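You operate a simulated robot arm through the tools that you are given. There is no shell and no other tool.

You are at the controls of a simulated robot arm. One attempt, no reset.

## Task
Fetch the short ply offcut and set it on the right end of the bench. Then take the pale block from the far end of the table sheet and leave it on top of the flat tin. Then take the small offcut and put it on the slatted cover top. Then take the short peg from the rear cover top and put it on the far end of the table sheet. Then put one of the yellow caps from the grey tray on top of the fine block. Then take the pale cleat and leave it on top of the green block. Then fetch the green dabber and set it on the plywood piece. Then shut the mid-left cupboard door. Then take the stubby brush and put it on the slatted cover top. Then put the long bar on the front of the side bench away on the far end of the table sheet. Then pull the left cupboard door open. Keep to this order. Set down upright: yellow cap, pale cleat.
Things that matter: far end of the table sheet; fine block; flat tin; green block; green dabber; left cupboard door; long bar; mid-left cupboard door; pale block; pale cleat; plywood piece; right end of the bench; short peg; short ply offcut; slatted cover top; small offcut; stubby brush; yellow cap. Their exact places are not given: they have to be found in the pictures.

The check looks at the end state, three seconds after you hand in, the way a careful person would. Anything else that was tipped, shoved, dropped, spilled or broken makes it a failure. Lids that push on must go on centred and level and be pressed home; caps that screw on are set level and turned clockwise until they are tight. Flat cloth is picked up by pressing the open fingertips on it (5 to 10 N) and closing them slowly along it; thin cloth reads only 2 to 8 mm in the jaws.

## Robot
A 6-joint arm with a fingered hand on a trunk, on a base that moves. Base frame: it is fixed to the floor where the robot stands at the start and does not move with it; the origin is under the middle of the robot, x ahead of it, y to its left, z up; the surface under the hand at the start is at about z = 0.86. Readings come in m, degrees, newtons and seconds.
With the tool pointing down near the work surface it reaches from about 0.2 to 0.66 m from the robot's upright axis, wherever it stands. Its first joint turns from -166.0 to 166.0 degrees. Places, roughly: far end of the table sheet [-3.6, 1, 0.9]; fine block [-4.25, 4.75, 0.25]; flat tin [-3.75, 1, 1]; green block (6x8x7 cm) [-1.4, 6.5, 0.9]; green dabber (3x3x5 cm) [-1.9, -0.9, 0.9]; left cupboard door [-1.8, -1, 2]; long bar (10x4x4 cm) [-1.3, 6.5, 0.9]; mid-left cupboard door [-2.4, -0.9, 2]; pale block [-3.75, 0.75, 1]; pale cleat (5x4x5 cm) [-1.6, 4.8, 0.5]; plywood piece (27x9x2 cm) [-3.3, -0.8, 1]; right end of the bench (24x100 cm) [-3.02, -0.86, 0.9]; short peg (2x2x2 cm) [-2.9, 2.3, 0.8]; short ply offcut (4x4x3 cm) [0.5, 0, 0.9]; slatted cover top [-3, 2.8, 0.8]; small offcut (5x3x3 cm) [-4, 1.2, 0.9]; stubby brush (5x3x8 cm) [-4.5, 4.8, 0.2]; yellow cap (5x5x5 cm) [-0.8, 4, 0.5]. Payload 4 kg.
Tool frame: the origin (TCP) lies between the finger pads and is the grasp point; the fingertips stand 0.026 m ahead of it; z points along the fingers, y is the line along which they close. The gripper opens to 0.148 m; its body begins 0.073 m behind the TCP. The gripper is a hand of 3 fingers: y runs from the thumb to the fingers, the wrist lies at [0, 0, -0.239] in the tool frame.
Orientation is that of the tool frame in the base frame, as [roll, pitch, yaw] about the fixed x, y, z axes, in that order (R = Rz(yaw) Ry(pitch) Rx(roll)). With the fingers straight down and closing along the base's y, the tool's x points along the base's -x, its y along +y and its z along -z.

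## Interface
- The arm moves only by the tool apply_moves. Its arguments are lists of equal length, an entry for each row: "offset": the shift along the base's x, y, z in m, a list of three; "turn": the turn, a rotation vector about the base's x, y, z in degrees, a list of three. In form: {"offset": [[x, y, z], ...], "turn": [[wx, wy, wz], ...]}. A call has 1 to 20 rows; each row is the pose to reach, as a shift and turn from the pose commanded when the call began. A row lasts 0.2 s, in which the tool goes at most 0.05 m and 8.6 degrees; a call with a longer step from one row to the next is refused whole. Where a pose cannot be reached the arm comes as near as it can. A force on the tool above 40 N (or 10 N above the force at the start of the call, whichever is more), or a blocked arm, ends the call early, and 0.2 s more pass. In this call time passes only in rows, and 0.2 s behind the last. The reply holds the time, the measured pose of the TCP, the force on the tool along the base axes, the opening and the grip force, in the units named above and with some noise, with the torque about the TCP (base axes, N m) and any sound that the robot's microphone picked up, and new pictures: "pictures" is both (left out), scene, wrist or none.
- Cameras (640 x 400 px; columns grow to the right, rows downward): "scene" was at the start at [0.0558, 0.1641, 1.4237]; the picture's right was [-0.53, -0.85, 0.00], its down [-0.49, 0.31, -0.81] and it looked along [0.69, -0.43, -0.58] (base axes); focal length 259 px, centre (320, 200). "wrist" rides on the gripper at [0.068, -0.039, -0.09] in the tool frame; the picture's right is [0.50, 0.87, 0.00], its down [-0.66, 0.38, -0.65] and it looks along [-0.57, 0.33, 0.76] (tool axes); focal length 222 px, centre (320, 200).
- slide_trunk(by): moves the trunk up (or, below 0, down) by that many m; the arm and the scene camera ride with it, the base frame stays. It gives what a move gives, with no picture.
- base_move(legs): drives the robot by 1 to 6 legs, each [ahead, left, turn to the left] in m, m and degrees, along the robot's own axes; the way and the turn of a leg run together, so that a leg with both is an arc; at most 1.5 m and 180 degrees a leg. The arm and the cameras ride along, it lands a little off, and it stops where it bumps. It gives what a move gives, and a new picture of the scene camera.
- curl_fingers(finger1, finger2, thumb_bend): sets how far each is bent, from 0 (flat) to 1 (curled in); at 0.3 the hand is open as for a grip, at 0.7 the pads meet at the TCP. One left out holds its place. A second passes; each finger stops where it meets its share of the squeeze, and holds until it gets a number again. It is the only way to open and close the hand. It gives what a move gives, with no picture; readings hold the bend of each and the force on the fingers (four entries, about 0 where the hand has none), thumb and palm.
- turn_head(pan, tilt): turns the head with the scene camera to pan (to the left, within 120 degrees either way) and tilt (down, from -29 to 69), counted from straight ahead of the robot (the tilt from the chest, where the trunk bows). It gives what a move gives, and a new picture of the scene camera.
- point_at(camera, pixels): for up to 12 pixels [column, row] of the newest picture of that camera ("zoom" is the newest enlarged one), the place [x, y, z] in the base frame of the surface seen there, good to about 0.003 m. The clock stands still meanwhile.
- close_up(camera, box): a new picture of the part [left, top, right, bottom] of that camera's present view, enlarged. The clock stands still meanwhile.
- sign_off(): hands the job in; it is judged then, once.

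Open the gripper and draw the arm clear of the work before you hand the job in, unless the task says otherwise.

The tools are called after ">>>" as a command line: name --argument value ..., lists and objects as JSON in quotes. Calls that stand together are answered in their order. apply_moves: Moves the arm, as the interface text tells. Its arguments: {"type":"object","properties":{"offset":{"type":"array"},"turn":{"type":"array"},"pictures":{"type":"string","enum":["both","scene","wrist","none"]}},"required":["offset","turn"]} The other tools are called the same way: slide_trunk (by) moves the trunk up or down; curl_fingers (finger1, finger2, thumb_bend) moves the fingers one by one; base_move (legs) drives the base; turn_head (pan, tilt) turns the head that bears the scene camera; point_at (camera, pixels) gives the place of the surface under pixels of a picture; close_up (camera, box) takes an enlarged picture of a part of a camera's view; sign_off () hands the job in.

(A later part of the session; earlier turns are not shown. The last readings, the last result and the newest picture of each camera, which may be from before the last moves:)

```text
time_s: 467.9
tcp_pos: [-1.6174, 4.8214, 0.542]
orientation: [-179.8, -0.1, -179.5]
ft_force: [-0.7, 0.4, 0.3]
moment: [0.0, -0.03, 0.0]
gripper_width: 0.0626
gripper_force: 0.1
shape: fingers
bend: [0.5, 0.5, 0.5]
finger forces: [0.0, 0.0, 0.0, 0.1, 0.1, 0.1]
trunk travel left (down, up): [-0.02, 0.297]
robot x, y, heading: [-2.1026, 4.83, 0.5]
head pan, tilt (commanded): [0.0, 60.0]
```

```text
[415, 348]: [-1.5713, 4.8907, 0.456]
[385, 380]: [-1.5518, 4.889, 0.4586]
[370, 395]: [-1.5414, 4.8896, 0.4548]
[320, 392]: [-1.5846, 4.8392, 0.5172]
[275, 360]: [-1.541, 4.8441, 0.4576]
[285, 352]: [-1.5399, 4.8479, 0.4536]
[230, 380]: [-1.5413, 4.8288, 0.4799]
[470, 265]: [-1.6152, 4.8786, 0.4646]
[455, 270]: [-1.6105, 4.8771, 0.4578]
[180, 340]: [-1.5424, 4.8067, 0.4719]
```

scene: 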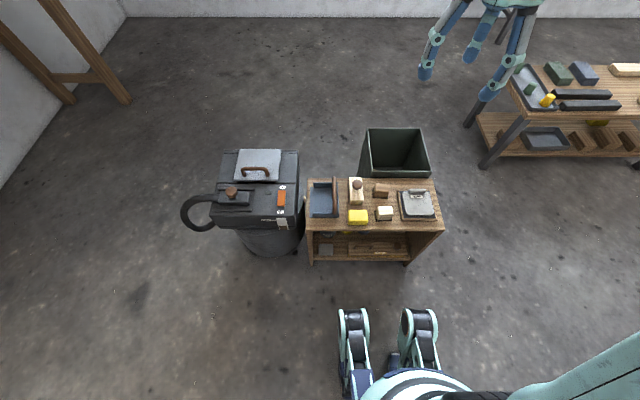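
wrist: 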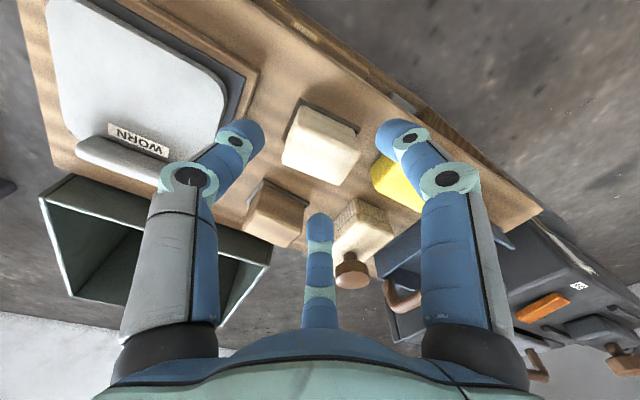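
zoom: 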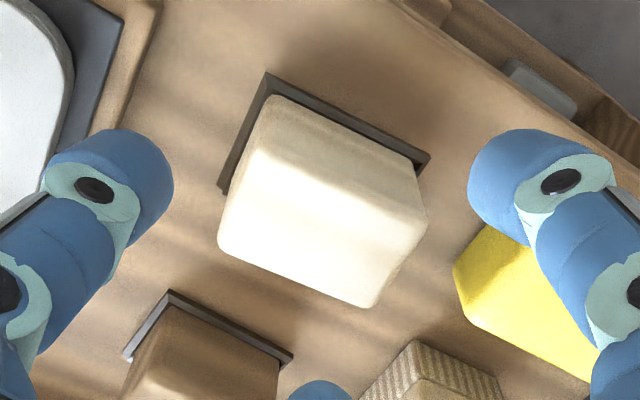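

All clear by at least 2 cm. I lower to z≈0.503 and close the fingers stepwise.

>>> apply_moves --offset '[[0.001, 0.0005, -0.02], [0.001, 0.0005, -0.033], [0.001, 0.0005, -0.039]]' --turn '[[0, 0, 0], [0, 0, 0], [0, 0, 0]]' --pictures "none"

>>> curl_fingers --finger1 0.57 --finger2 0.57 --thumb_bend 0.57

>>> close_up --camera "wrist" --box '[200, 70, 440, 220]'

```text
time_s: 468.7
tcp_pos: [-1.6159, 4.8231, 0.5049]
orientation: [-179.7, 0.1, -179.6]
ft_force: [-0.1, 0.0, 0.6]
moment: [0.0, 0.0, -0.01]
gripper_width: 0.0627
gripper_force: 0.0
shape: fingers
bend: [0.5, 0.5, 0.5]
finger forces: [0.0, 0.0, 0.0, 0.0, 0.0, 0.1]
trunk travel left (down, up): [-0.02, 0.297]
robot x, y, heading: [-2.0967, 4.826, 0.0]
head pan, tilt (commanded): [0.0, 60.0]
```

```text
time_s: 469.7
tcp_pos: [-1.6166, 4.8218, 0.5049]
orientation: [-179.8, -0.1, -179.5]
ft_force: [0.1, -0.4, 0.3]
moment: [-0.04, -0.04, -0.03]
gripper_width: 0.0429
gripper_force: 0.1
shape: fingers
bend: [0.56, 0.56, 0.56]
finger forces: [0.0, 0.1, 0.0, 0.0, 0.0, 0.1]
trunk travel left (down, up): [-0.02, 0.297]
robot x, y, heading: [-2.1035, 4.8293, 0.3]
head pan, tilt (commanded): [0.0, 60.0]
```

```text
2.67 times, centred on (320, 145) of wrist
```

zoom: 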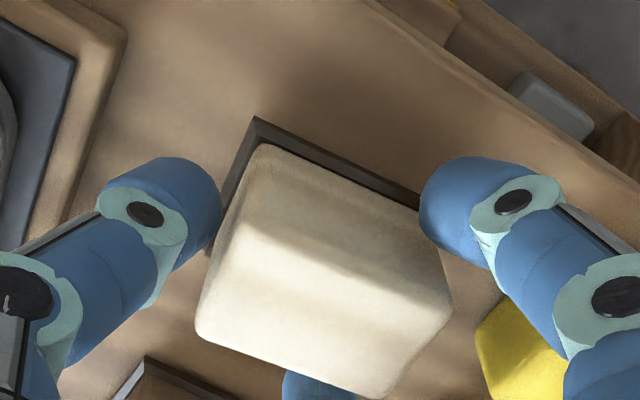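

Fingers are just about to touch. I close to the squeeze.

>>> curl_fingers --finger1 0.7 --finger2 0.7 --thumb_bend 0.7

>>> close_up --camera "wrist" --box '[200, 70, 440, 220]'

```text
time_s: 470.7
tcp_pos: [-1.6164, 4.8225, 0.5049]
orientation: [-179.8, -0.1, -179.6]
ft_force: [-0.2, -0.1, 0.9]
moment: [-0.02, 0.0, -0.02]
gripper_width: 0.0258
gripper_force: 13.1
shape: fingers
bend: [0.6, 0.59, 0.64]
finger forces: [7.0, 8.4, 0.0, 0.0, 9.9, 0.1]
trunk travel left (down, up): [-0.02, 0.297]
robot x, y, heading: [-2.1004, 4.8277, 0.5]
head pan, tilt (commanded): [0.0, 60.0]
```

```text
2.67 times, centred on (320, 145) of wrist
```

zoom: 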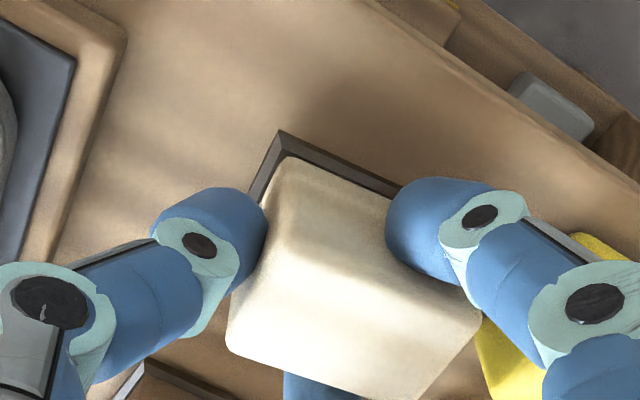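

The cleat and its dark pad moved together, so they are one piece. I lift it slowly and check.

>>> apply_moves --offset '[[0, 0, 0.01], [0, 0, 0.03], [0, 0, 0.06], [0, 0, 0.1], [0, 0, 0.14]]' --turn '[[0, 0, 0], [0, 0, 0], [0, 0, 0], [0, 0, 0], [0, 0, 0]]' --pictures "wrist"

>>> close_up --camera "wrist" --box '[200, 70, 440, 220]'

```text
time_s: 471.9
tcp_pos: [-1.6162, 4.8217, 0.6445]
orientation: [-179.7, 0.0, -179.6]
ft_force: [0.3, -0.6, -0.5]
moment: [-0.02, 0.03, 0.0]
gripper_width: 0.0256
gripper_force: 12.1
shape: fingers
bend: [0.6, 0.59, 0.64]
finger forces: [7.0, 8.1, 0.1, 0.0, 9.7, 0.0]
trunk travel left (down, up): [-0.02, 0.297]
robot x, y, heading: [-2.1006, 4.8273, 0.1]
head pan, tilt (commanded): [0.0, 60.0]
```

wrist: 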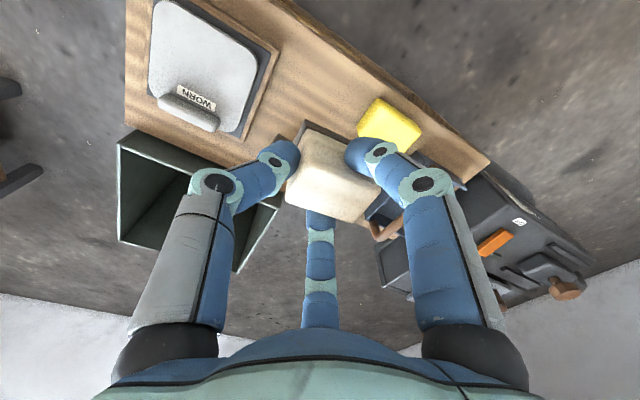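

```text
2.67 times, centred on (320, 145) of wrist
```

zoom: 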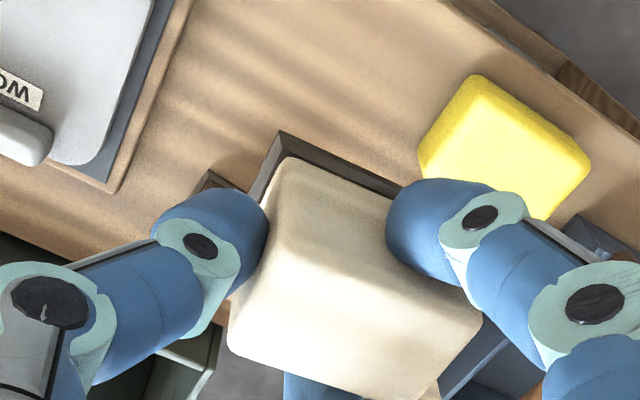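

Held well. I raise and retract the hand, raise the trunk by 0.2, then drive to the back bench.

>>> apply_moves --offset '[[0, 0, 0.045], [0, 0, 0.09], [0, 0, 0.135], [0, 0, 0.18], [-0.01, 0, 0.225], [-0.02, 0, 0.27], [-0.03, 0, 0.315], [-0.035, 0, 0.36], [-0.035, 0, 0.39]]' --turn '[[0, 0, 0], [0, 0, 0], [0, 0, 0], [0, 0, 0], [0, 0, 0], [0, 0, 0], [0, 0, 0], [0, 0, 0], [0, 0, 0]]' --pictures "none"

>>> slide_trunk --by 0.22

```text
time_s: 473.9
tcp_pos: [-1.651, 4.8209, 1.0349]
orientation: [-179.8, -0.1, -179.6]
ft_force: [0.8, 0.1, -0.3]
moment: [-0.02, -0.01, 0.01]
gripper_width: 0.0255
gripper_force: 12.2
shape: fingers
bend: [0.6, 0.59, 0.64]
finger forces: [6.7, 7.9, 0.1, 0.0, 9.4, 0.0]
trunk travel left (down, up): [-0.02, 0.297]
robot x, y, heading: [-2.099, 4.8286, 0.0]
head pan, tilt (commanded): [0.0, 60.0]
```

```text
time_s: 476.2
tcp_pos: [-1.6513, 4.8211, 1.2534]
orientation: [-179.9, -0.1, -179.6]
ft_force: [0.0, 0.3, -0.1]
moment: [0.03, 0.0, 0.02]
gripper_width: 0.0251
gripper_force: 11.7
shape: fingers
bend: [0.6, 0.59, 0.64]
finger forces: [6.6, 7.7, 0.0, 0.0, 9.3, 0.1]
trunk travel left (down, up): [-0.24, 0.077]
robot x, y, heading: [-2.1031, 4.8284, 0.5]
head pan, tilt (commanded): [0.0, 60.0]
```

>>> base_move --legs '[[0, 0.7, 0], [0, 0, 90]]'

>>> turn_head --pan -25 --tilt 30

```text
time_s: 486.7
tcp_pos: [-2.1064, 5.9822, 1.2547]
orientation: [-179.9, 0.0, -89.0]
ft_force: [0.0, -0.2, -0.2]
moment: [-0.03, 0.0, 0.0]
gripper_width: 0.0251
gripper_force: 11.8
shape: fingers
bend: [0.6, 0.59, 0.64]
finger forces: [6.6, 7.7, 0.0, 0.0, 9.4, 0.1]
trunk travel left (down, up): [-0.24, 0.077]
robot x, y, heading: [-2.105, 5.5331, 90.9]
head pan, tilt (commanded): [0.0, 60.0]
```

scene: 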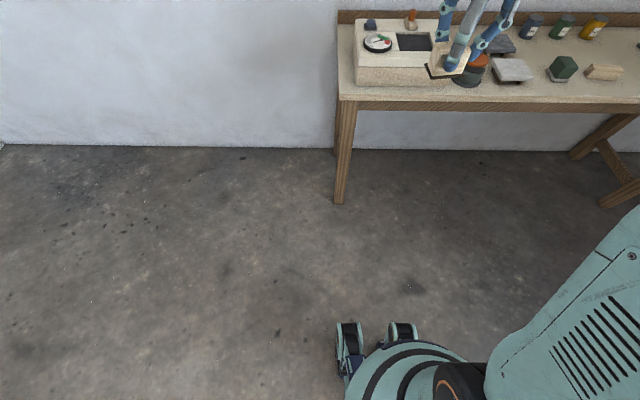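

```text
time_s: 487.6
tcp_pos: [-2.1039, 5.9825, 1.2545]
orientation: [-179.8, -0.1, -88.9]
ft_force: [0.2, 0.0, 0.1]
moment: [0.01, 0.02, 0.0]
gripper_width: 0.0252
gripper_force: 11.9
shape: fingers
bend: [0.6, 0.59, 0.64]
finger forces: [6.5, 7.7, 0.1, 0.0, 9.4, 0.0]
trunk travel left (down, up): [-0.24, 0.077]
robot x, y, heading: [-2.1086, 5.5328, 91.0]
head pan, tilt (commanded): [-25.0, 30.0]
```

scene: 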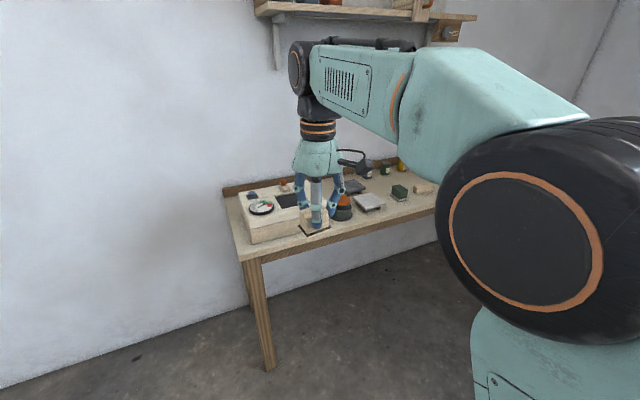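

I turn the head to see the bench with green block and bar and measure them.

>>> turn_head --pan -15 --tilt 55

>>> close_up --camera "scene" --box '[180, 0, 500, 200]'

```text
time_s: 488.5
tcp_pos: [-2.1035, 5.9822, 1.2549]
orientation: [-179.8, -0.1, -88.8]
ft_force: [0.3, 0.4, -1.2]
moment: [-0.04, 0.02, 0.02]
gripper_width: 0.0252
gripper_force: 12.0
shape: fingers
bend: [0.6, 0.59, 0.64]
finger forces: [6.5, 7.7, 0.0, 0.1, 9.4, 0.0]
trunk travel left (down, up): [-0.24, 0.077]
robot x, y, heading: [-2.102, 5.5359, 90.9]
head pan, tilt (commanded): [-15.0, 55.0]
```

scene: 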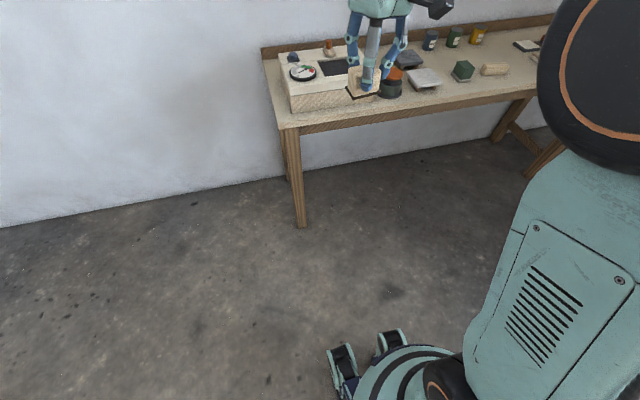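

```text
2.00 times, centred on (340, 100) of scene
```

zoom: 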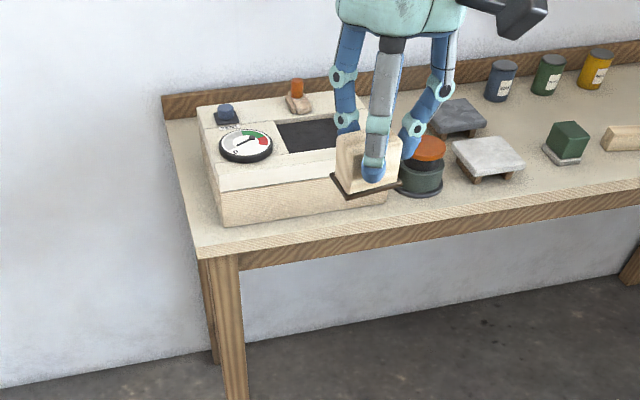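

>>> point_at --camera "zoom" --pixels '[[567, 130], [565, 150], [562, 158], [625, 130], [490, 155], [300, 245], [600, 205], [225, 330], [550, 75], [210, 245], [600, 80], [550, 147]]'

```text
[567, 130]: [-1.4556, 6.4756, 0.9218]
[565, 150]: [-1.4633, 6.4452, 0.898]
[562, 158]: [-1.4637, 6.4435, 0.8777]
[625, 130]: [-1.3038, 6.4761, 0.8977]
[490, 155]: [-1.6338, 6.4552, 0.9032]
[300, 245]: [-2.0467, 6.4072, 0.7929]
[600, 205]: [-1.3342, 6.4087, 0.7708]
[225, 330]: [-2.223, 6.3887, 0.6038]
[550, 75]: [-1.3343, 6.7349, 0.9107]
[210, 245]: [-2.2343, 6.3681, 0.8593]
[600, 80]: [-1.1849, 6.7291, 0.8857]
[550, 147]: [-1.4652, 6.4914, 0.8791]
```

Green block: centre ≈(-1.458,6.475), top z≈0.925, on the bench (z 0.86). I drive diagonally to about (-1.65,5.99), clear of the extractor hose.

>>> base_move --legs '[[0.45, -0.45, 0]]'

>>> turn_head --pan 0 --tilt 45

>>> close_up --camera "scene" --box '[300, 100, 540, 250]'

```text
time_s: 493.0
tcp_pos: [-1.6664, 6.4458, 1.255]
orientation: [-179.8, -0.2, -88.8]
ft_force: [0.4, 0.7, -0.4]
moment: [-0.01, -0.01, -0.02]
gripper_width: 0.0248
gripper_force: 11.9
shape: fingers
bend: [0.6, 0.59, 0.64]
finger forces: [6.5, 7.8, 0.0, 0.0, 9.3, 0.0]
trunk travel left (down, up): [-0.24, 0.077]
robot x, y, heading: [-1.6652, 5.9936, 91.4]
head pan, tilt (commanded): [-15.0, 55.0]
```

scene: 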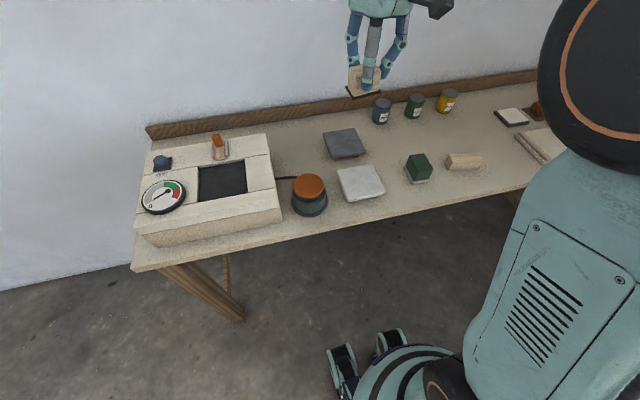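

```text
time_s: 493.8
tcp_pos: [-1.6663, 6.4457, 1.2545]
orientation: [-179.8, -0.1, -88.7]
ft_force: [-0.3, -0.2, -0.7]
moment: [0.01, -0.01, -0.02]
gripper_width: 0.0249
gripper_force: 12.1
shape: fingers
bend: [0.6, 0.59, 0.64]
finger forces: [6.5, 7.8, 0.1, 0.1, 9.3, 0.0]
trunk travel left (down, up): [-0.24, 0.077]
robot x, y, heading: [-1.6635, 5.9962, 90.9]
head pan, tilt (commanded): [0.0, 45.0]
```

scene: 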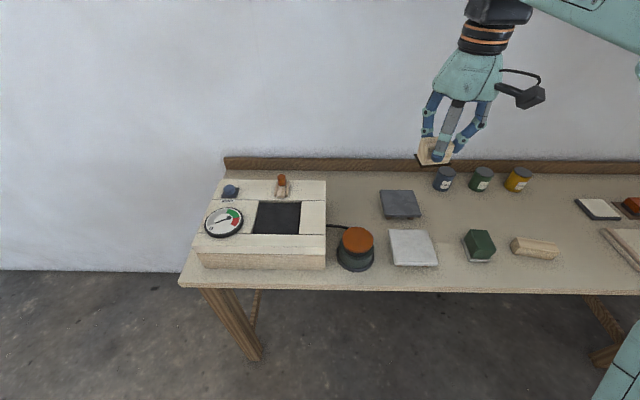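

```text
2.67 times, centred on (420, 175) of scene
```

zoom: 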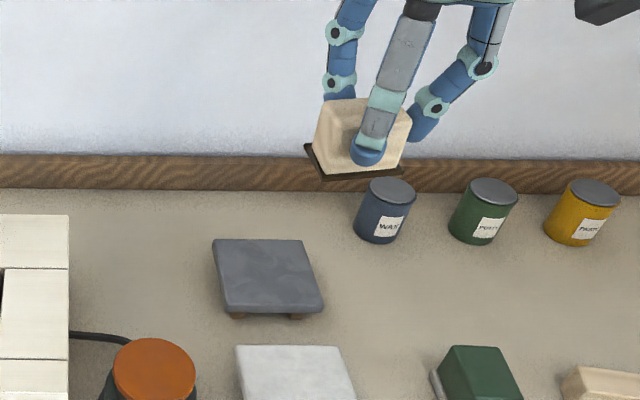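

I zoom on the green block and the bar for exact geometry.

>>> close_up --camera "scene" --box '[440, 210, 568, 290]'

>>> point_at --camera "zoom" --pixels '[[150, 115], [225, 105], [165, 185], [265, 175], [200, 140], [130, 230], [280, 240], [370, 140], [560, 150], [460, 165], [365, 210], [200, 105]]'

```text
5.00 times, centred on (504, 250) of scene
```

zoom: 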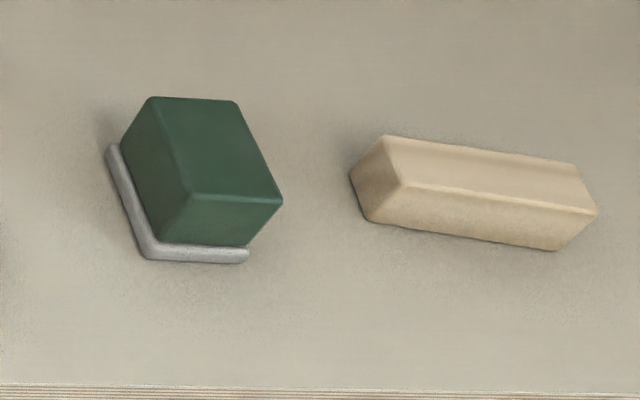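

```text
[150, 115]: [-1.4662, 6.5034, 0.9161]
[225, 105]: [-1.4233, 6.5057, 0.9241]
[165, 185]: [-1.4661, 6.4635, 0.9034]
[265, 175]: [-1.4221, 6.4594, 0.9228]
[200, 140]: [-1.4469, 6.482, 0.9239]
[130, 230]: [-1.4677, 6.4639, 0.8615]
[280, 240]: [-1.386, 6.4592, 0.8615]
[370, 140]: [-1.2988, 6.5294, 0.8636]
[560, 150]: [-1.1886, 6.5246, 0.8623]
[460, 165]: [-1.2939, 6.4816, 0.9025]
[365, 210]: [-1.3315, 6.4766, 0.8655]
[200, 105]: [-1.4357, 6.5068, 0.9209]
```

Green block's top is about 4.5×5.3 cm centred at (-1.441,6.482), z 0.924. I move the cleat above it at z≈1.08 with yaw -90 and look with the wrist camera.

>>> apply_moves --offset '[[0.045, 0.007, -0.01], [0.09, 0.014, -0.025], [0.135, 0.021, -0.045], [0.175, 0.028, -0.07], [0.21, 0.034, -0.1], [0.225, 0.036, -0.14], [0.225, 0.036, -0.175]]' --turn '[[0, 0, 0], [0, 0, 0], [0, 0, -0.5], [0, 0, -1], [0, 0, -1.3], [0, 0, -1.3], [0, 0, -1.3]]'

>>> close_up --camera "wrist" --box '[200, 50, 440, 230]'

```text
time_s: 495.4
tcp_pos: [-1.4406, 6.4812, 1.0799]
orientation: [-179.7, 0.1, -90.0]
ft_force: [0.4, -0.1, -0.6]
moment: [-0.01, -0.02, -0.04]
gripper_width: 0.0248
gripper_force: 11.8
shape: fingers
bend: [0.6, 0.59, 0.64]
finger forces: [6.5, 7.8, 0.0, 0.1, 9.2, 0.1]
trunk travel left (down, up): [-0.24, 0.077]
robot x, y, heading: [-1.6664, 5.994, 91.1]
head pan, tilt (commanded): [0.0, 45.0]
```

scene: 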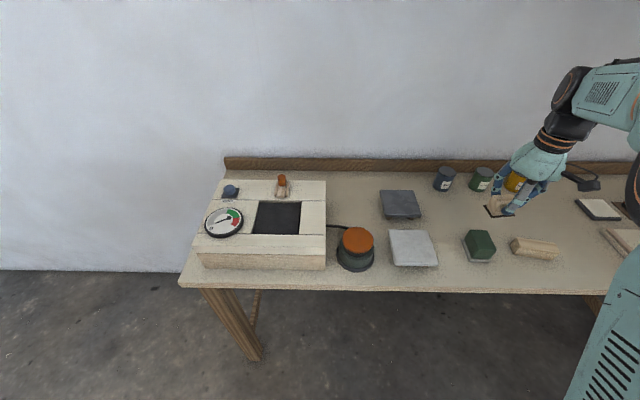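
wrist: 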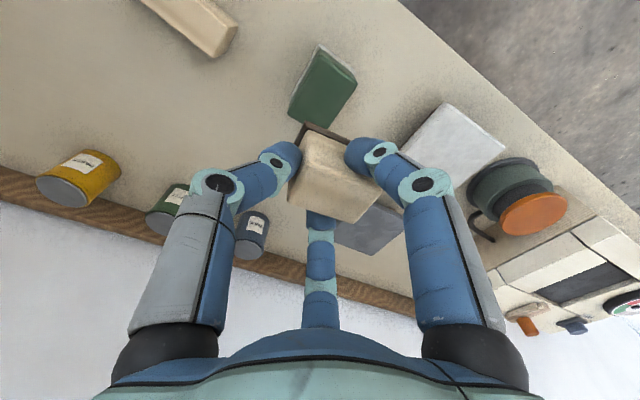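

```text
2.22 times, centred on (320, 140) of wrist
```

zoom: 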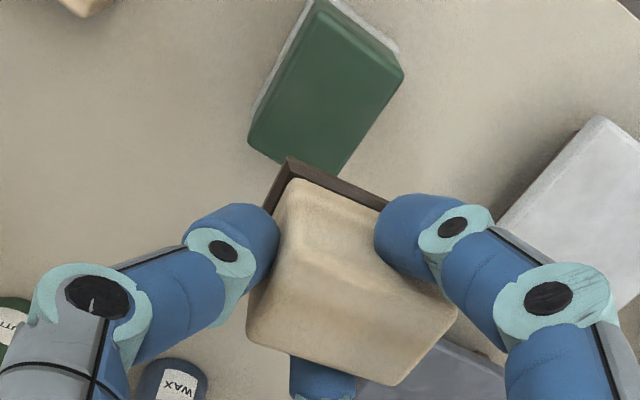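

I measure the green top's corners and the cleat's top corners in this wrist zoom.

>>> point_at --camera "zoom" --pixels '[[322, 22], [398, 80], [330, 165], [256, 140], [325, 95], [300, 190], [445, 315], [392, 375], [255, 330], [345, 285]]'

```text
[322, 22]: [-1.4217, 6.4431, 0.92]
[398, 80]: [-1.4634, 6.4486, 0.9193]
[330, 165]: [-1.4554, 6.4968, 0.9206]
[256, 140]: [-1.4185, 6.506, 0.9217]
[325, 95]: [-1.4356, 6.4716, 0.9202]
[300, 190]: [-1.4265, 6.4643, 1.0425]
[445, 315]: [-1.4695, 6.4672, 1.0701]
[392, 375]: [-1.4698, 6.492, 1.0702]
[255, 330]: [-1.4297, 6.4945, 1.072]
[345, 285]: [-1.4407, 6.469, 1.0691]
```

Cleat is level; its centre sits 8 mm to -x of the TCP. The green top's centre is (-1.441,6.4745). I shift by (+7.6,-6.7) mm and lower to z≈0.992.

>>> apply_moves --offset '[[0.0076, -0.0067, -0.03], [0.0076, -0.0067, -0.065], [0.0076, -0.0067, -0.088]]' --turn '[[0, 0, 0], [0, 0, 0], [0, 0, 0]]'

>>> close_up --camera "wrist" --box '[200, 50, 440, 230]'

>>> close_up --camera "scene" --box '[420, 160, 580, 260]'

```text
time_s: 496.2
tcp_pos: [-1.4327, 6.474, 0.9902]
orientation: [-179.9, -0.1, -90.0]
ft_force: [-0.3, 0.1, -0.6]
moment: [0.0, -0.02, 0.01]
gripper_width: 0.0248
gripper_force: 12.0
shape: fingers
bend: [0.6, 0.59, 0.64]
finger forces: [6.5, 7.8, 0.0, 0.0, 9.1, 0.0]
trunk travel left (down, up): [-0.24, 0.077]
robot x, y, heading: [-1.6661, 5.9959, 91.0]
head pan, tilt (commanded): [0.0, 45.0]
```

scene: 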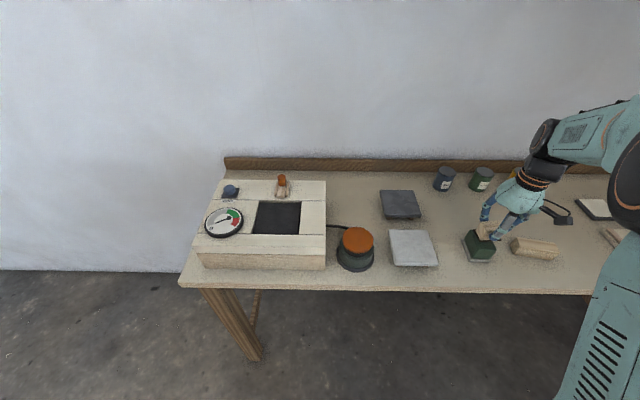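
wrist: 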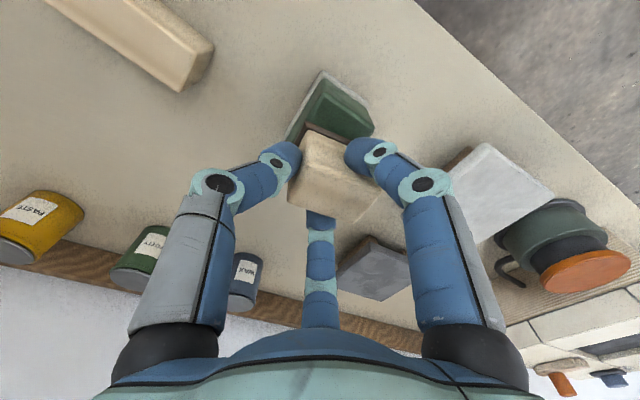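

```text
2.22 times, centred on (320, 140) of wrist
```

zoom: 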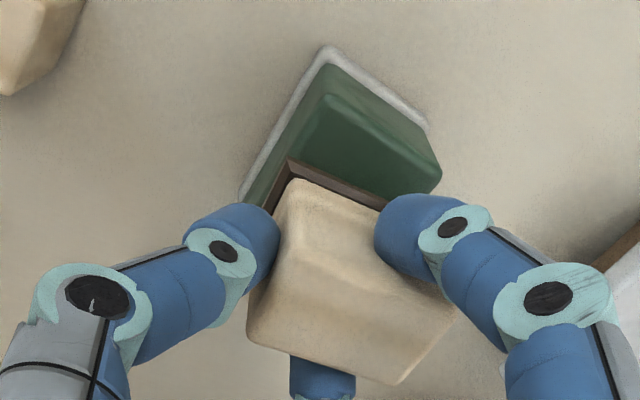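

```text
4.00 times, centred on (500, 210) of scene
```

zoom: 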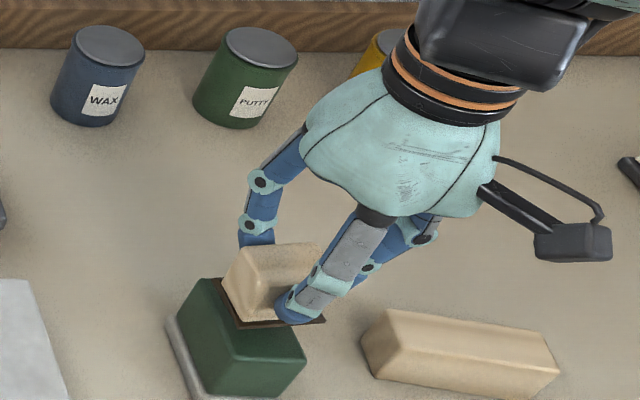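

The cleat hovers about 1 cm above the block. I re-measure visible green top corners and the pad to confirm the alignment.

>>> point_at --camera "scene" --pixels '[[472, 231], [480, 249], [495, 247], [500, 239], [477, 240], [482, 226], [495, 221], [486, 238]]'

>>> point_at --camera "wrist" --pixels '[[322, 95], [367, 130], [350, 115], [330, 110], [312, 125], [345, 132], [322, 145], [358, 195]]'

```text
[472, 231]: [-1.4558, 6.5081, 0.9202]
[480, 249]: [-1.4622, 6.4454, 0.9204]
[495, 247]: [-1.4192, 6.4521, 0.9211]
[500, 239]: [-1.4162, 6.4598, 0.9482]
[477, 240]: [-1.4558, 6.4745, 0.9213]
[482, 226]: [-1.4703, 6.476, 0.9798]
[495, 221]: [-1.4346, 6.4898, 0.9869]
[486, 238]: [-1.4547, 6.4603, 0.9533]
```

```text
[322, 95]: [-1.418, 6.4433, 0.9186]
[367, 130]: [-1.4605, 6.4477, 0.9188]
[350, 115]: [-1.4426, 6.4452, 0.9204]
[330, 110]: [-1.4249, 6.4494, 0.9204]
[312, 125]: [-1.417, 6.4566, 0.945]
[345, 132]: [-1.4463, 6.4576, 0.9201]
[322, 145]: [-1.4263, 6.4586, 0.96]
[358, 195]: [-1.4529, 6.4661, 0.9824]
```

The cleat is within 4–5 mm of centre in x; I shift 4 mm more in +x and lower in small steps.

>>> apply_moves --offset '[[0.004, 0.001, -0.003], [0.004, 0.001, -0.006], [0.004, 0.001, -0.009]]' --turn '[[0, 0, 0], [0, 0, 0], [0, 0, 0]]' --pictures "none"

>>> apply_moves --offset '[[0, 0, -0.0015], [0, 0, -0.003]]' --turn '[[0, 0, 0], [0, 0, 0]]' --pictures "none"

```text
time_s: 497.0
tcp_pos: [-1.43, 6.4759, 0.982]
orientation: [-179.8, -0.1, -90.0]
ft_force: [0.1, 0.0, -0.2]
moment: [-0.02, -0.02, -0.01]
gripper_width: 0.0245
gripper_force: 11.8
shape: fingers
bend: [0.6, 0.59, 0.64]
finger forces: [6.5, 7.8, 0.1, 0.0, 9.2, 0.1]
trunk travel left (down, up): [-0.24, 0.077]
robot x, y, heading: [-1.6626, 5.9977, 91.1]
head pan, tilt (commanded): [0.0, 45.0]
```

```text
time_s: 497.6
tcp_pos: [-1.4291, 6.4753, 0.9789]
orientation: [-179.8, 0.0, -90.0]
ft_force: [-0.2, 0.2, -0.4]
moment: [0.0, 0.0, -0.01]
gripper_width: 0.0246
gripper_force: 11.0
shape: fingers
bend: [0.6, 0.59, 0.64]
finger forces: [6.6, 7.8, 0.1, 0.0, 9.1, 0.0]
trunk travel left (down, up): [-0.24, 0.077]
robot x, y, heading: [-1.6646, 5.9916, 91.2]
head pan, tilt (commanded): [0.0, 45.0]
```

>>> apply_moves --offset '[[0, 0, -0.0015], [0, 0, -0.003]]' --turn '[[0, 0, 0], [0, 0, 0]]' --pictures "none"

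>>> apply_moves --offset '[[0, 0, -0.0015]]' --turn '[[0, 0, 0]]' --pictures "none"

```text
time_s: 498.2
tcp_pos: [-1.4284, 6.4767, 0.9757]
orientation: [-179.8, -0.2, -90.0]
ft_force: [0.5, -0.4, -1.0]
moment: [-0.01, -0.02, 0.0]
gripper_width: 0.0246
gripper_force: 11.3
shape: fingers
bend: [0.6, 0.59, 0.64]
finger forces: [6.6, 7.7, 0.0, 0.0, 9.1, 0.0]
trunk travel left (down, up): [-0.24, 0.077]
robot x, y, heading: [-1.6659, 5.9974, 91.3]
head pan, tilt (commanded): [0.0, 45.0]
```

```text
time_s: 498.6
tcp_pos: [-1.4302, 6.4749, 0.9747]
orientation: [-179.7, -0.1, -90.1]
ft_force: [0.1, -0.2, -0.1]
moment: [0.0, -0.03, -0.01]
gripper_width: 0.0248
gripper_force: 11.9
shape: fingers
bend: [0.6, 0.59, 0.64]
finger forces: [6.4, 7.7, 0.0, 0.0, 9.0, 0.0]
trunk travel left (down, up): [-0.24, 0.077]
robot x, y, heading: [-1.6658, 5.9969, 91.3]
head pan, tilt (commanded): [0.0, 45.0]
```

Not yet touching at z 0.9747; I go on in 1.5 mm steps.

>>> apply_moves --offset '[[0, 0, -0.0015], [0, 0, -0.003]]' --turn '[[0, 0, 0], [0, 0, 0]]' --pictures "none"

>>> apply_moves --offset '[[0, 0, -0.0015]]' --turn '[[0, 0, 0]]' --pictures "scene"

>>> close_up --camera "scene" --box '[420, 160, 580, 260]'

```text
time_s: 499.2
tcp_pos: [-1.4294, 6.4748, 0.9726]
orientation: [-179.9, 0.1, -90.1]
ft_force: [2.2, -0.2, 5.9]
moment: [0.01, 0.08, 0.0]
gripper_width: 0.0247
gripper_force: 12.9
shape: fingers
bend: [0.61, 0.59, 0.64]
finger forces: [7.1, 8.5, 0.1, 0.0, 10.5, 0.0]
trunk travel left (down, up): [-0.24, 0.077]
robot x, y, heading: [-1.666, 5.9942, 91.1]
head pan, tilt (commanded): [0.0, 45.0]
```

```text
time_s: 499.6
tcp_pos: [-1.4291, 6.4748, 0.9721]
orientation: [-179.9, 0.2, -90.0]
ft_force: [1.7, 0.8, 11.8]
moment: [0.06, 0.0, -0.01]
gripper_width: 0.0241
gripper_force: 13.5
shape: fingers
bend: [0.61, 0.59, 0.64]
finger forces: [7.3, 9.1, 0.0, 0.0, 11.4, 0.0]
trunk travel left (down, up): [-0.24, 0.077]
robot x, y, heading: [-1.6657, 5.9929, 91.0]
head pan, tilt (commanded): [0.0, 45.0]
```

scene: 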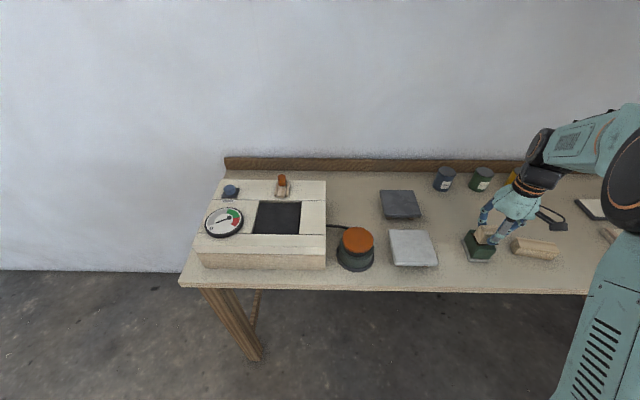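

```text
4.00 times, centred on (500, 210) of scene
```

zoom: 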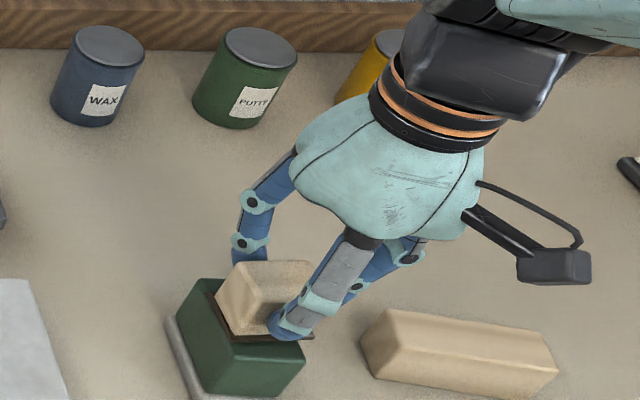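

It touches. I check the cleat's margins on the green top before letting go.

>>> point_at --camera "zoom" --pixels '[[215, 305], [228, 320], [220, 298], [245, 345], [285, 352], [300, 345], [312, 337], [250, 300], [195, 300], [240, 338]]'

```text
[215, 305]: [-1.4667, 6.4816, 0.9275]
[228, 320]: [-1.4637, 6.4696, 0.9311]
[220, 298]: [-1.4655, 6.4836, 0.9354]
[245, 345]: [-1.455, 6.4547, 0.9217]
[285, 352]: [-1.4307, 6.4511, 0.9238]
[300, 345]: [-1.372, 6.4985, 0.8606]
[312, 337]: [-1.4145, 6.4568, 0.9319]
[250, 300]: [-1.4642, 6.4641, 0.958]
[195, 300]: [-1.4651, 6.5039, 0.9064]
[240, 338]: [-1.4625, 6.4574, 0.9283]
```

The pad spans x -1.466…-1.4145, centred on the block. I ease 1 mm, open the fingers in two steps and rise.

>>> apply_moves --offset '[[0, 0, 0.001]]' --turn '[[0, 0, 0]]' --pictures "none"

>>> curl_fingers --finger1 0.57 --finger2 0.57 --thumb_bend 0.6

>>> curl_fingers --finger1 0.48 --finger2 0.48 --thumb_bend 0.48

>>> apply_moves --offset '[[0, 0, 0.02], [0, 0, 0.05], [0, 0, 0.09], [0, 0, 0.135], [0, 0, 0.18], [-0.02, -0.01, 0.22]]' --turn '[[0, 0, 0], [0, 0, 0], [0, 0, 0], [0, 0, 0], [0, 0, 0], [0, 0, 0]]'

>>> close_up --camera "scene" --box '[420, 160, 580, 260]'

```text
time_s: 500.0
tcp_pos: [-1.4291, 6.4757, 0.9727]
orientation: [-179.8, 0.0, -89.9]
ft_force: [2.3, 0.7, 10.5]
moment: [0.09, -0.01, -0.03]
gripper_width: 0.0238
gripper_force: 13.6
shape: fingers
bend: [0.61, 0.59, 0.64]
finger forces: [7.3, 9.3, 0.0, 0.1, 11.3, 0.1]
trunk travel left (down, up): [-0.24, 0.077]
robot x, y, heading: [-1.6653, 5.9929, 91.1]
head pan, tilt (commanded): [0.0, 45.0]
```

```text
time_s: 501.0
tcp_pos: [-1.4289, 6.476, 0.9717]
orientation: [-179.8, -0.2, -90.1]
ft_force: [0.1, 0.0, -0.8]
moment: [0.0, 0.01, -0.01]
gripper_width: 0.0356
gripper_force: 0.0
shape: fingers
bend: [0.56, 0.56, 0.6]
finger forces: [0.0, 0.0, 0.1, 0.0, 0.0, 0.0]
trunk travel left (down, up): [-0.24, 0.077]
robot x, y, heading: [-1.6634, 5.9933, 90.9]
head pan, tilt (commanded): [0.0, 45.0]
```

```text
time_s: 502.0
tcp_pos: [-1.4301, 6.4738, 0.971]
orientation: [-179.8, -0.1, -90.1]
ft_force: [-0.1, 0.4, 0.1]
moment: [-0.01, -0.03, 0.02]
gripper_width: 0.0679
gripper_force: 0.0
shape: fingers
bend: [0.48, 0.48, 0.48]
finger forces: [0.0, 0.0, 0.0, 0.1, 0.0, 0.0]
trunk travel left (down, up): [-0.24, 0.077]
robot x, y, heading: [-1.6651, 5.9939, 91.0]
head pan, tilt (commanded): [0.0, 45.0]
```

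```text
time_s: 503.4
tcp_pos: [-1.4504, 6.4636, 1.1926]
orientation: [-179.8, -0.2, -89.9]
ft_force: [-0.4, -0.7, 0.9]
moment: [0.0, 0.0, 0.01]
gripper_width: 0.0684
gripper_force: 0.1
shape: fingers
bend: [0.48, 0.48, 0.48]
finger forces: [0.1, 0.0, 0.0, 0.1, 0.0, 0.0]
trunk travel left (down, up): [-0.24, 0.077]
robot x, y, heading: [-1.6656, 5.9988, 91.0]
head pan, tilt (commanded): [0.0, 45.0]
```

scene: 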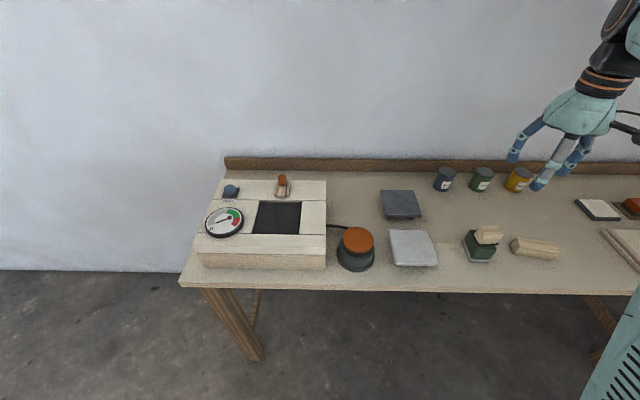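
wrist: 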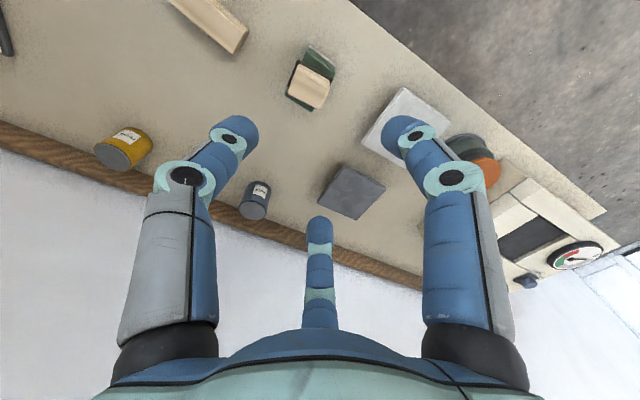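

```text
4.00 times, centred on (500, 210) of scene
```

zoom: 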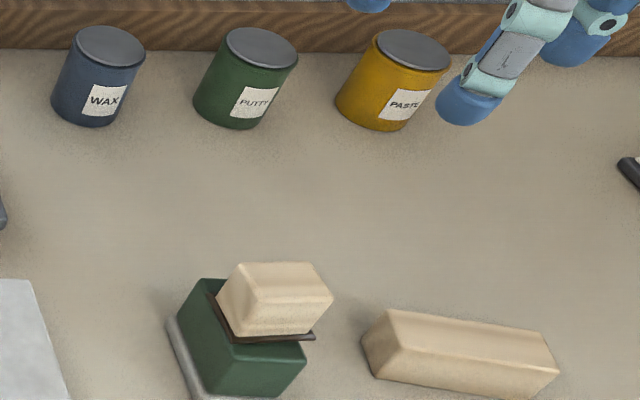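

The pale cleat stands upright on the green block. Next the green dabber on the right-wall bench; I retract the arm and drive back down the starboard aisle in reverse.

>>> apply_moves --offset '[[-0.04, -0.005, 0.01], [-0.08, -0.01, 0.02], [-0.12, -0.015, 0.03], [-0.155, -0.02, 0.04]]' --turn '[[0, 0, 0], [0, 0, 0], [0, 0, 0], [0, 0, 0]]' --pictures "none"

>>> base_move --legs '[[-0.45, 0.34, 0], [-1.43, 0, 0], [-0.25, -0.45, 0]]'

```text
time_s: 504.4
tcp_pos: [-1.605, 6.4461, 1.2306]
orientation: [-179.9, -0.1, -90.1]
ft_force: [0.5, -0.2, 0.1]
moment: [0.01, -0.02, 0.02]
gripper_width: 0.0686
gripper_force: 0.1
shape: fingers
bend: [0.48, 0.48, 0.48]
finger forces: [0.1, 0.0, 0.0, 0.1, 0.0, 0.1]
trunk travel left (down, up): [-0.24, 0.077]
robot x, y, heading: [-1.6639, 5.9992, 91.2]
head pan, tilt (commanded): [0.0, 45.0]
```

```text
time_s: 518.8
tcp_pos: [-1.4456, 4.316, 1.2314]
orientation: [-179.8, 0.0, -89.8]
ft_force: [0.5, -0.3, 0.3]
moment: [0.04, 0.03, -0.02]
gripper_width: 0.0684
gripper_force: 0.0
shape: fingers
bend: [0.48, 0.48, 0.48]
finger forces: [0.1, 0.0, 0.0, 0.0, 0.0, 0.1]
trunk travel left (down, up): [-0.24, 0.077]
robot x, y, heading: [-1.5041, 3.864, 91.2]
head pan, tilt (commanded): [0.0, 45.0]
```

scene: 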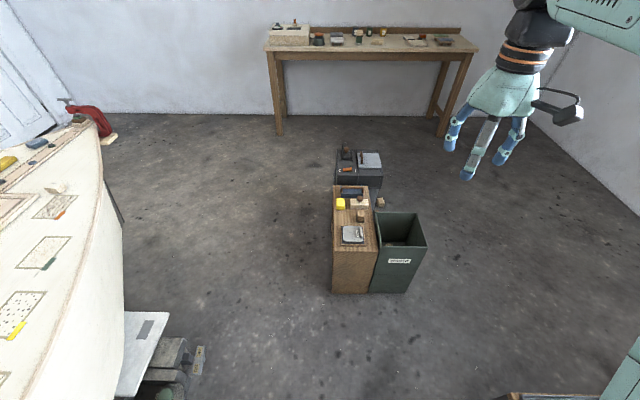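

I continue in reverse: down to y≈1.65, then sideways past the bucket and on to y≈-0.15.

>>> base_move --legs '[[-1.4, 0, 0], [-0.8, 0, 0], [-0.3, -0.42, 0], [-1.45, 0, 0]]'

```text
time_s: 540.3
tcp_pos: [-0.9263, 0.3667, 1.2313]
orientation: [-179.8, -0.1, -89.6]
ft_force: [-0.9, 0.4, 0.4]
moment: [0.05, -0.03, -0.01]
gripper_width: 0.0681
gripper_force: 0.1
shape: fingers
bend: [0.48, 0.48, 0.48]
finger forces: [0.0, 0.0, 0.1, 0.0, 0.0, 0.0]
trunk travel left (down, up): [-0.24, 0.077]
robot x, y, heading: [-0.9859, -0.0818, 91.8]
head pan, tilt (commanded): [0.0, 45.0]
```

scene: 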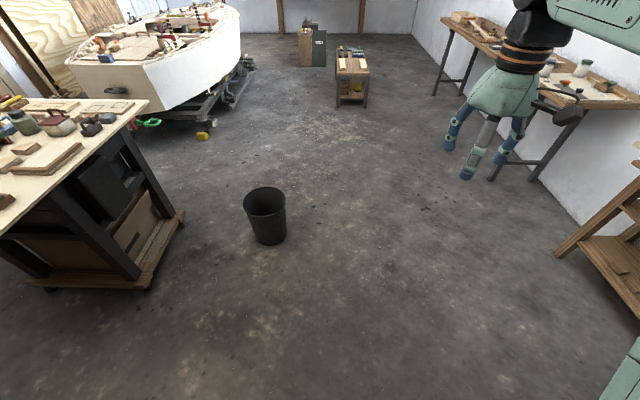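

I turn about to face the wall bench and strafe right to x≈-1.9.

>>> base_move --legs '[[0, 0, 178.2], [0, -0.92, 0]]'

>>> turn_head --pan 0 --tilt 40

```text
time_s: 556.0
tcp_pos: [-1.9722, -0.5407, 1.232]
orientation: [-179.8, -0.1, 89.2]
ft_force: [0.3, 0.3, -1.1]
moment: [0.02, -0.01, 0.01]
gripper_width: 0.0684
gripper_force: 0.1
shape: fingers
bend: [0.48, 0.48, 0.48]
finger forces: [0.0, 0.0, 0.0, 0.0, 0.1, 0.1]
trunk travel left (down, up): [-0.24, 0.077]
robot x, y, heading: [-1.9025, -0.0883, -89.6]
head pan, tilt (commanded): [0.0, 45.0]
```

scene: 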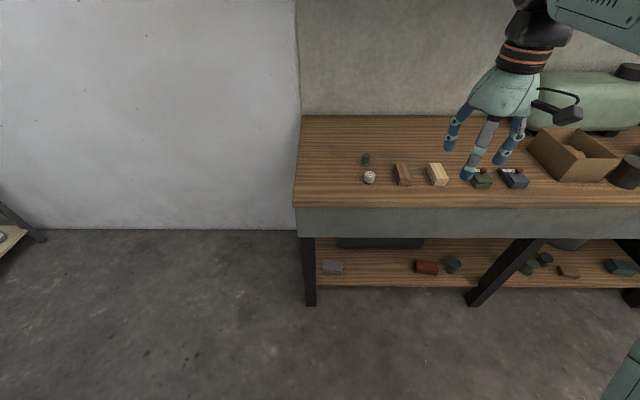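

```text
time_s: 556.7
tcp_pos: [-1.9721, -0.5407, 1.2314]
orientation: [-179.8, -0.1, 89.1]
ft_force: [0.8, -0.7, 0.1]
moment: [-0.02, 0.03, 0.0]
gripper_width: 0.0685
gripper_force: 0.0
shape: fingers
bend: [0.48, 0.48, 0.48]
finger forces: [0.0, 0.0, 0.0, 0.1, 0.0, 0.0]
trunk travel left (down, up): [-0.24, 0.077]
robot x, y, heading: [-1.9011, -0.0905, -89.6]
head pan, tilt (commanded): [0.0, 40.0]
```

scene: 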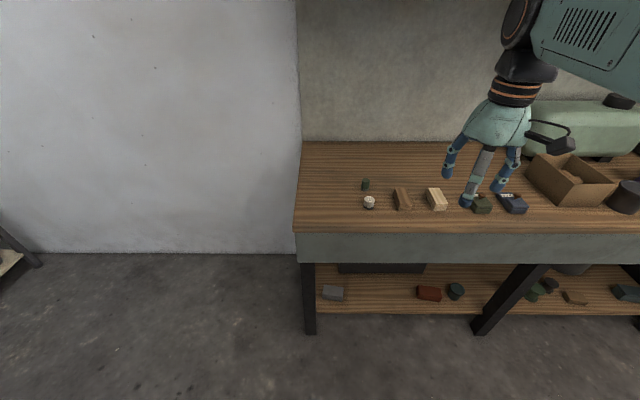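

The green dabber should be the small green item at (365,184) beside a white one at (369,203). I zoom and measure.

>>> close_up --camera "scene" --box '[330, 160, 458, 240]'

>>> point_at --camera "zoom" --pixels '[[178, 108], [178, 128], [180, 145], [165, 120], [195, 200], [197, 225], [340, 190], [365, 195], [535, 195]]'

```text
5.00 times, centred on (394, 200) of scene
```

zoom: 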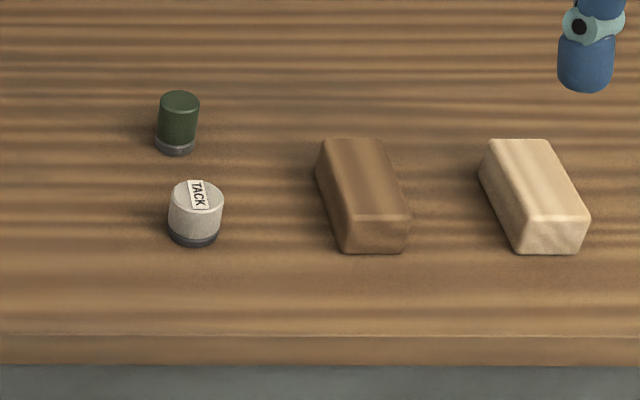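

```text
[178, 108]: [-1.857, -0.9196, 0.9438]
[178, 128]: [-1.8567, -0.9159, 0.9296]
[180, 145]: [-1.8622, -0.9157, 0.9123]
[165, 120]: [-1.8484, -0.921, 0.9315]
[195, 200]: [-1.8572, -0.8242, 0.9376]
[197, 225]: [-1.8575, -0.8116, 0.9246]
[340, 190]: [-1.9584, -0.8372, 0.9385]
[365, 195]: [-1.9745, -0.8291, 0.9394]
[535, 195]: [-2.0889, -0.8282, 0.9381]
```

Green dabber: centre ≈(-1.858,-0.93), top z 0.945, about 3 cm wide. I move ahead 0.29 m.

>>> base_move --legs '[[0.29, 0, 0]]'

>>> apply_moves --offset '[[0.035, -0.02, -0.02], [0.07, -0.04, -0.04], [0.1, -0.065, -0.07], [0.114, -0.09, -0.11], [0.114, -0.1, -0.15]]' --turn '[[0, 0, 5], [0, 0, 10], [0, 0, 15], [0, 0, 20], [0, 0, 25]]'

```text
time_s: 558.7
tcp_pos: [-1.9702, -0.8275, 1.2321]
orientation: [-179.8, -0.2, 89.1]
ft_force: [0.1, 0.1, 0.6]
moment: [0.0, 0.01, 0.01]
gripper_width: 0.0683
gripper_force: 0.0
shape: fingers
bend: [0.48, 0.48, 0.48]
finger forces: [0.0, 0.0, 0.0, 0.0, 0.1, 0.1]
trunk travel left (down, up): [-0.24, 0.077]
robot x, y, heading: [-1.9013, -0.3787, -90.1]
head pan, tilt (commanded): [0.0, 40.0]
```

scene: 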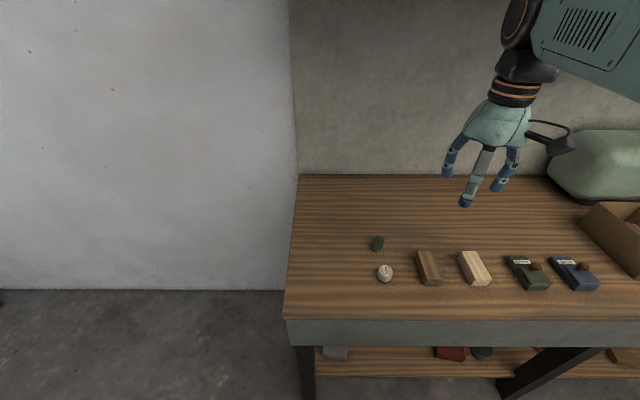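

```text
time_s: 559.9
tcp_pos: [-1.8572, -0.9274, 1.0813]
orientation: [-179.9, -0.1, 114.2]
ft_force: [-0.2, -0.1, 0.4]
moment: [-0.01, 0.01, 0.01]
gripper_width: 0.0683
gripper_force: 0.1
shape: fingers
bend: [0.48, 0.48, 0.48]
finger forces: [0.0, 0.0, 0.1, 0.0, 0.0, 0.0]
trunk travel left (down, up): [-0.24, 0.077]
robot x, y, heading: [-1.902, -0.3793, -89.6]
head pan, tilt (commanded): [0.0, 40.0]
```

scene: 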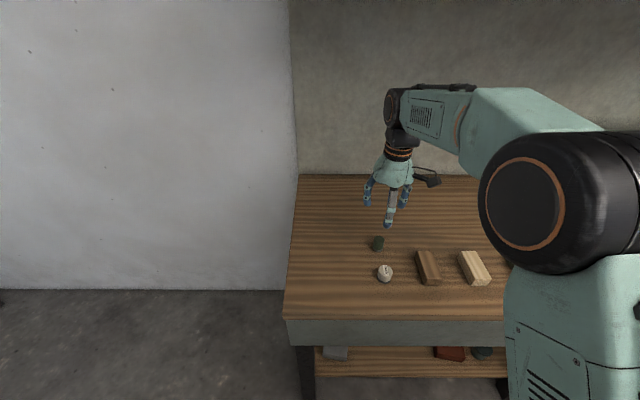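
wrist: 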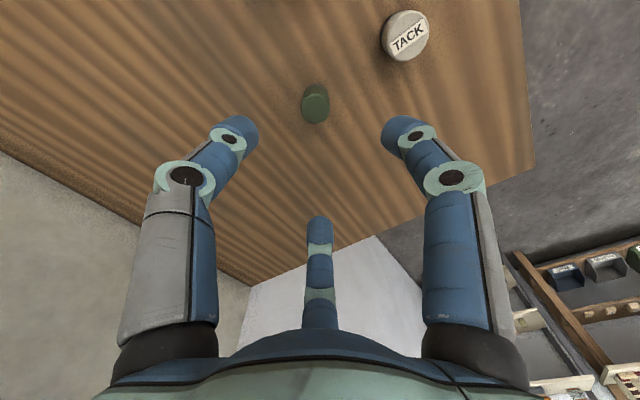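

The dabber is at (315,104) in the wrist view. I measure it exactly.

>>> close_up --camera "wrist" --box '[271, 76, 359, 131]'

>>> point_at --camera "zoom" --pixels '[[320, 230], [260, 230], [380, 230], [320, 270], [320, 190], [320, 80], [330, 300]]'

```text
7.27 times, centred on (315, 104) of wrist
```

zoom: 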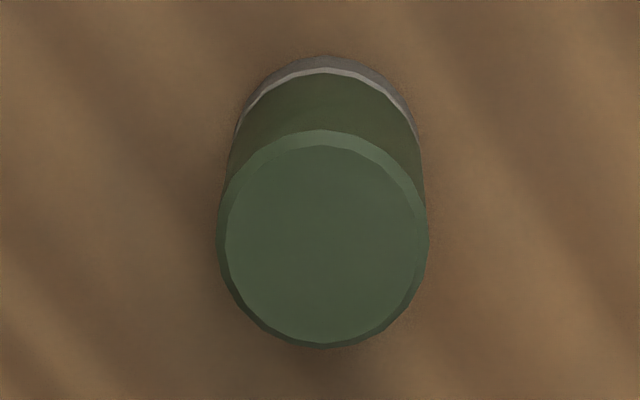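

```text
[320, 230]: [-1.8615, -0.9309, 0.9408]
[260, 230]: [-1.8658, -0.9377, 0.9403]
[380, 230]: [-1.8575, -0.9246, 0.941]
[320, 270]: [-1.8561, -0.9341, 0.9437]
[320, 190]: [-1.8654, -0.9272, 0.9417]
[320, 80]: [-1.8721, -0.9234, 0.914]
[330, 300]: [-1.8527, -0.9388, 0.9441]
```

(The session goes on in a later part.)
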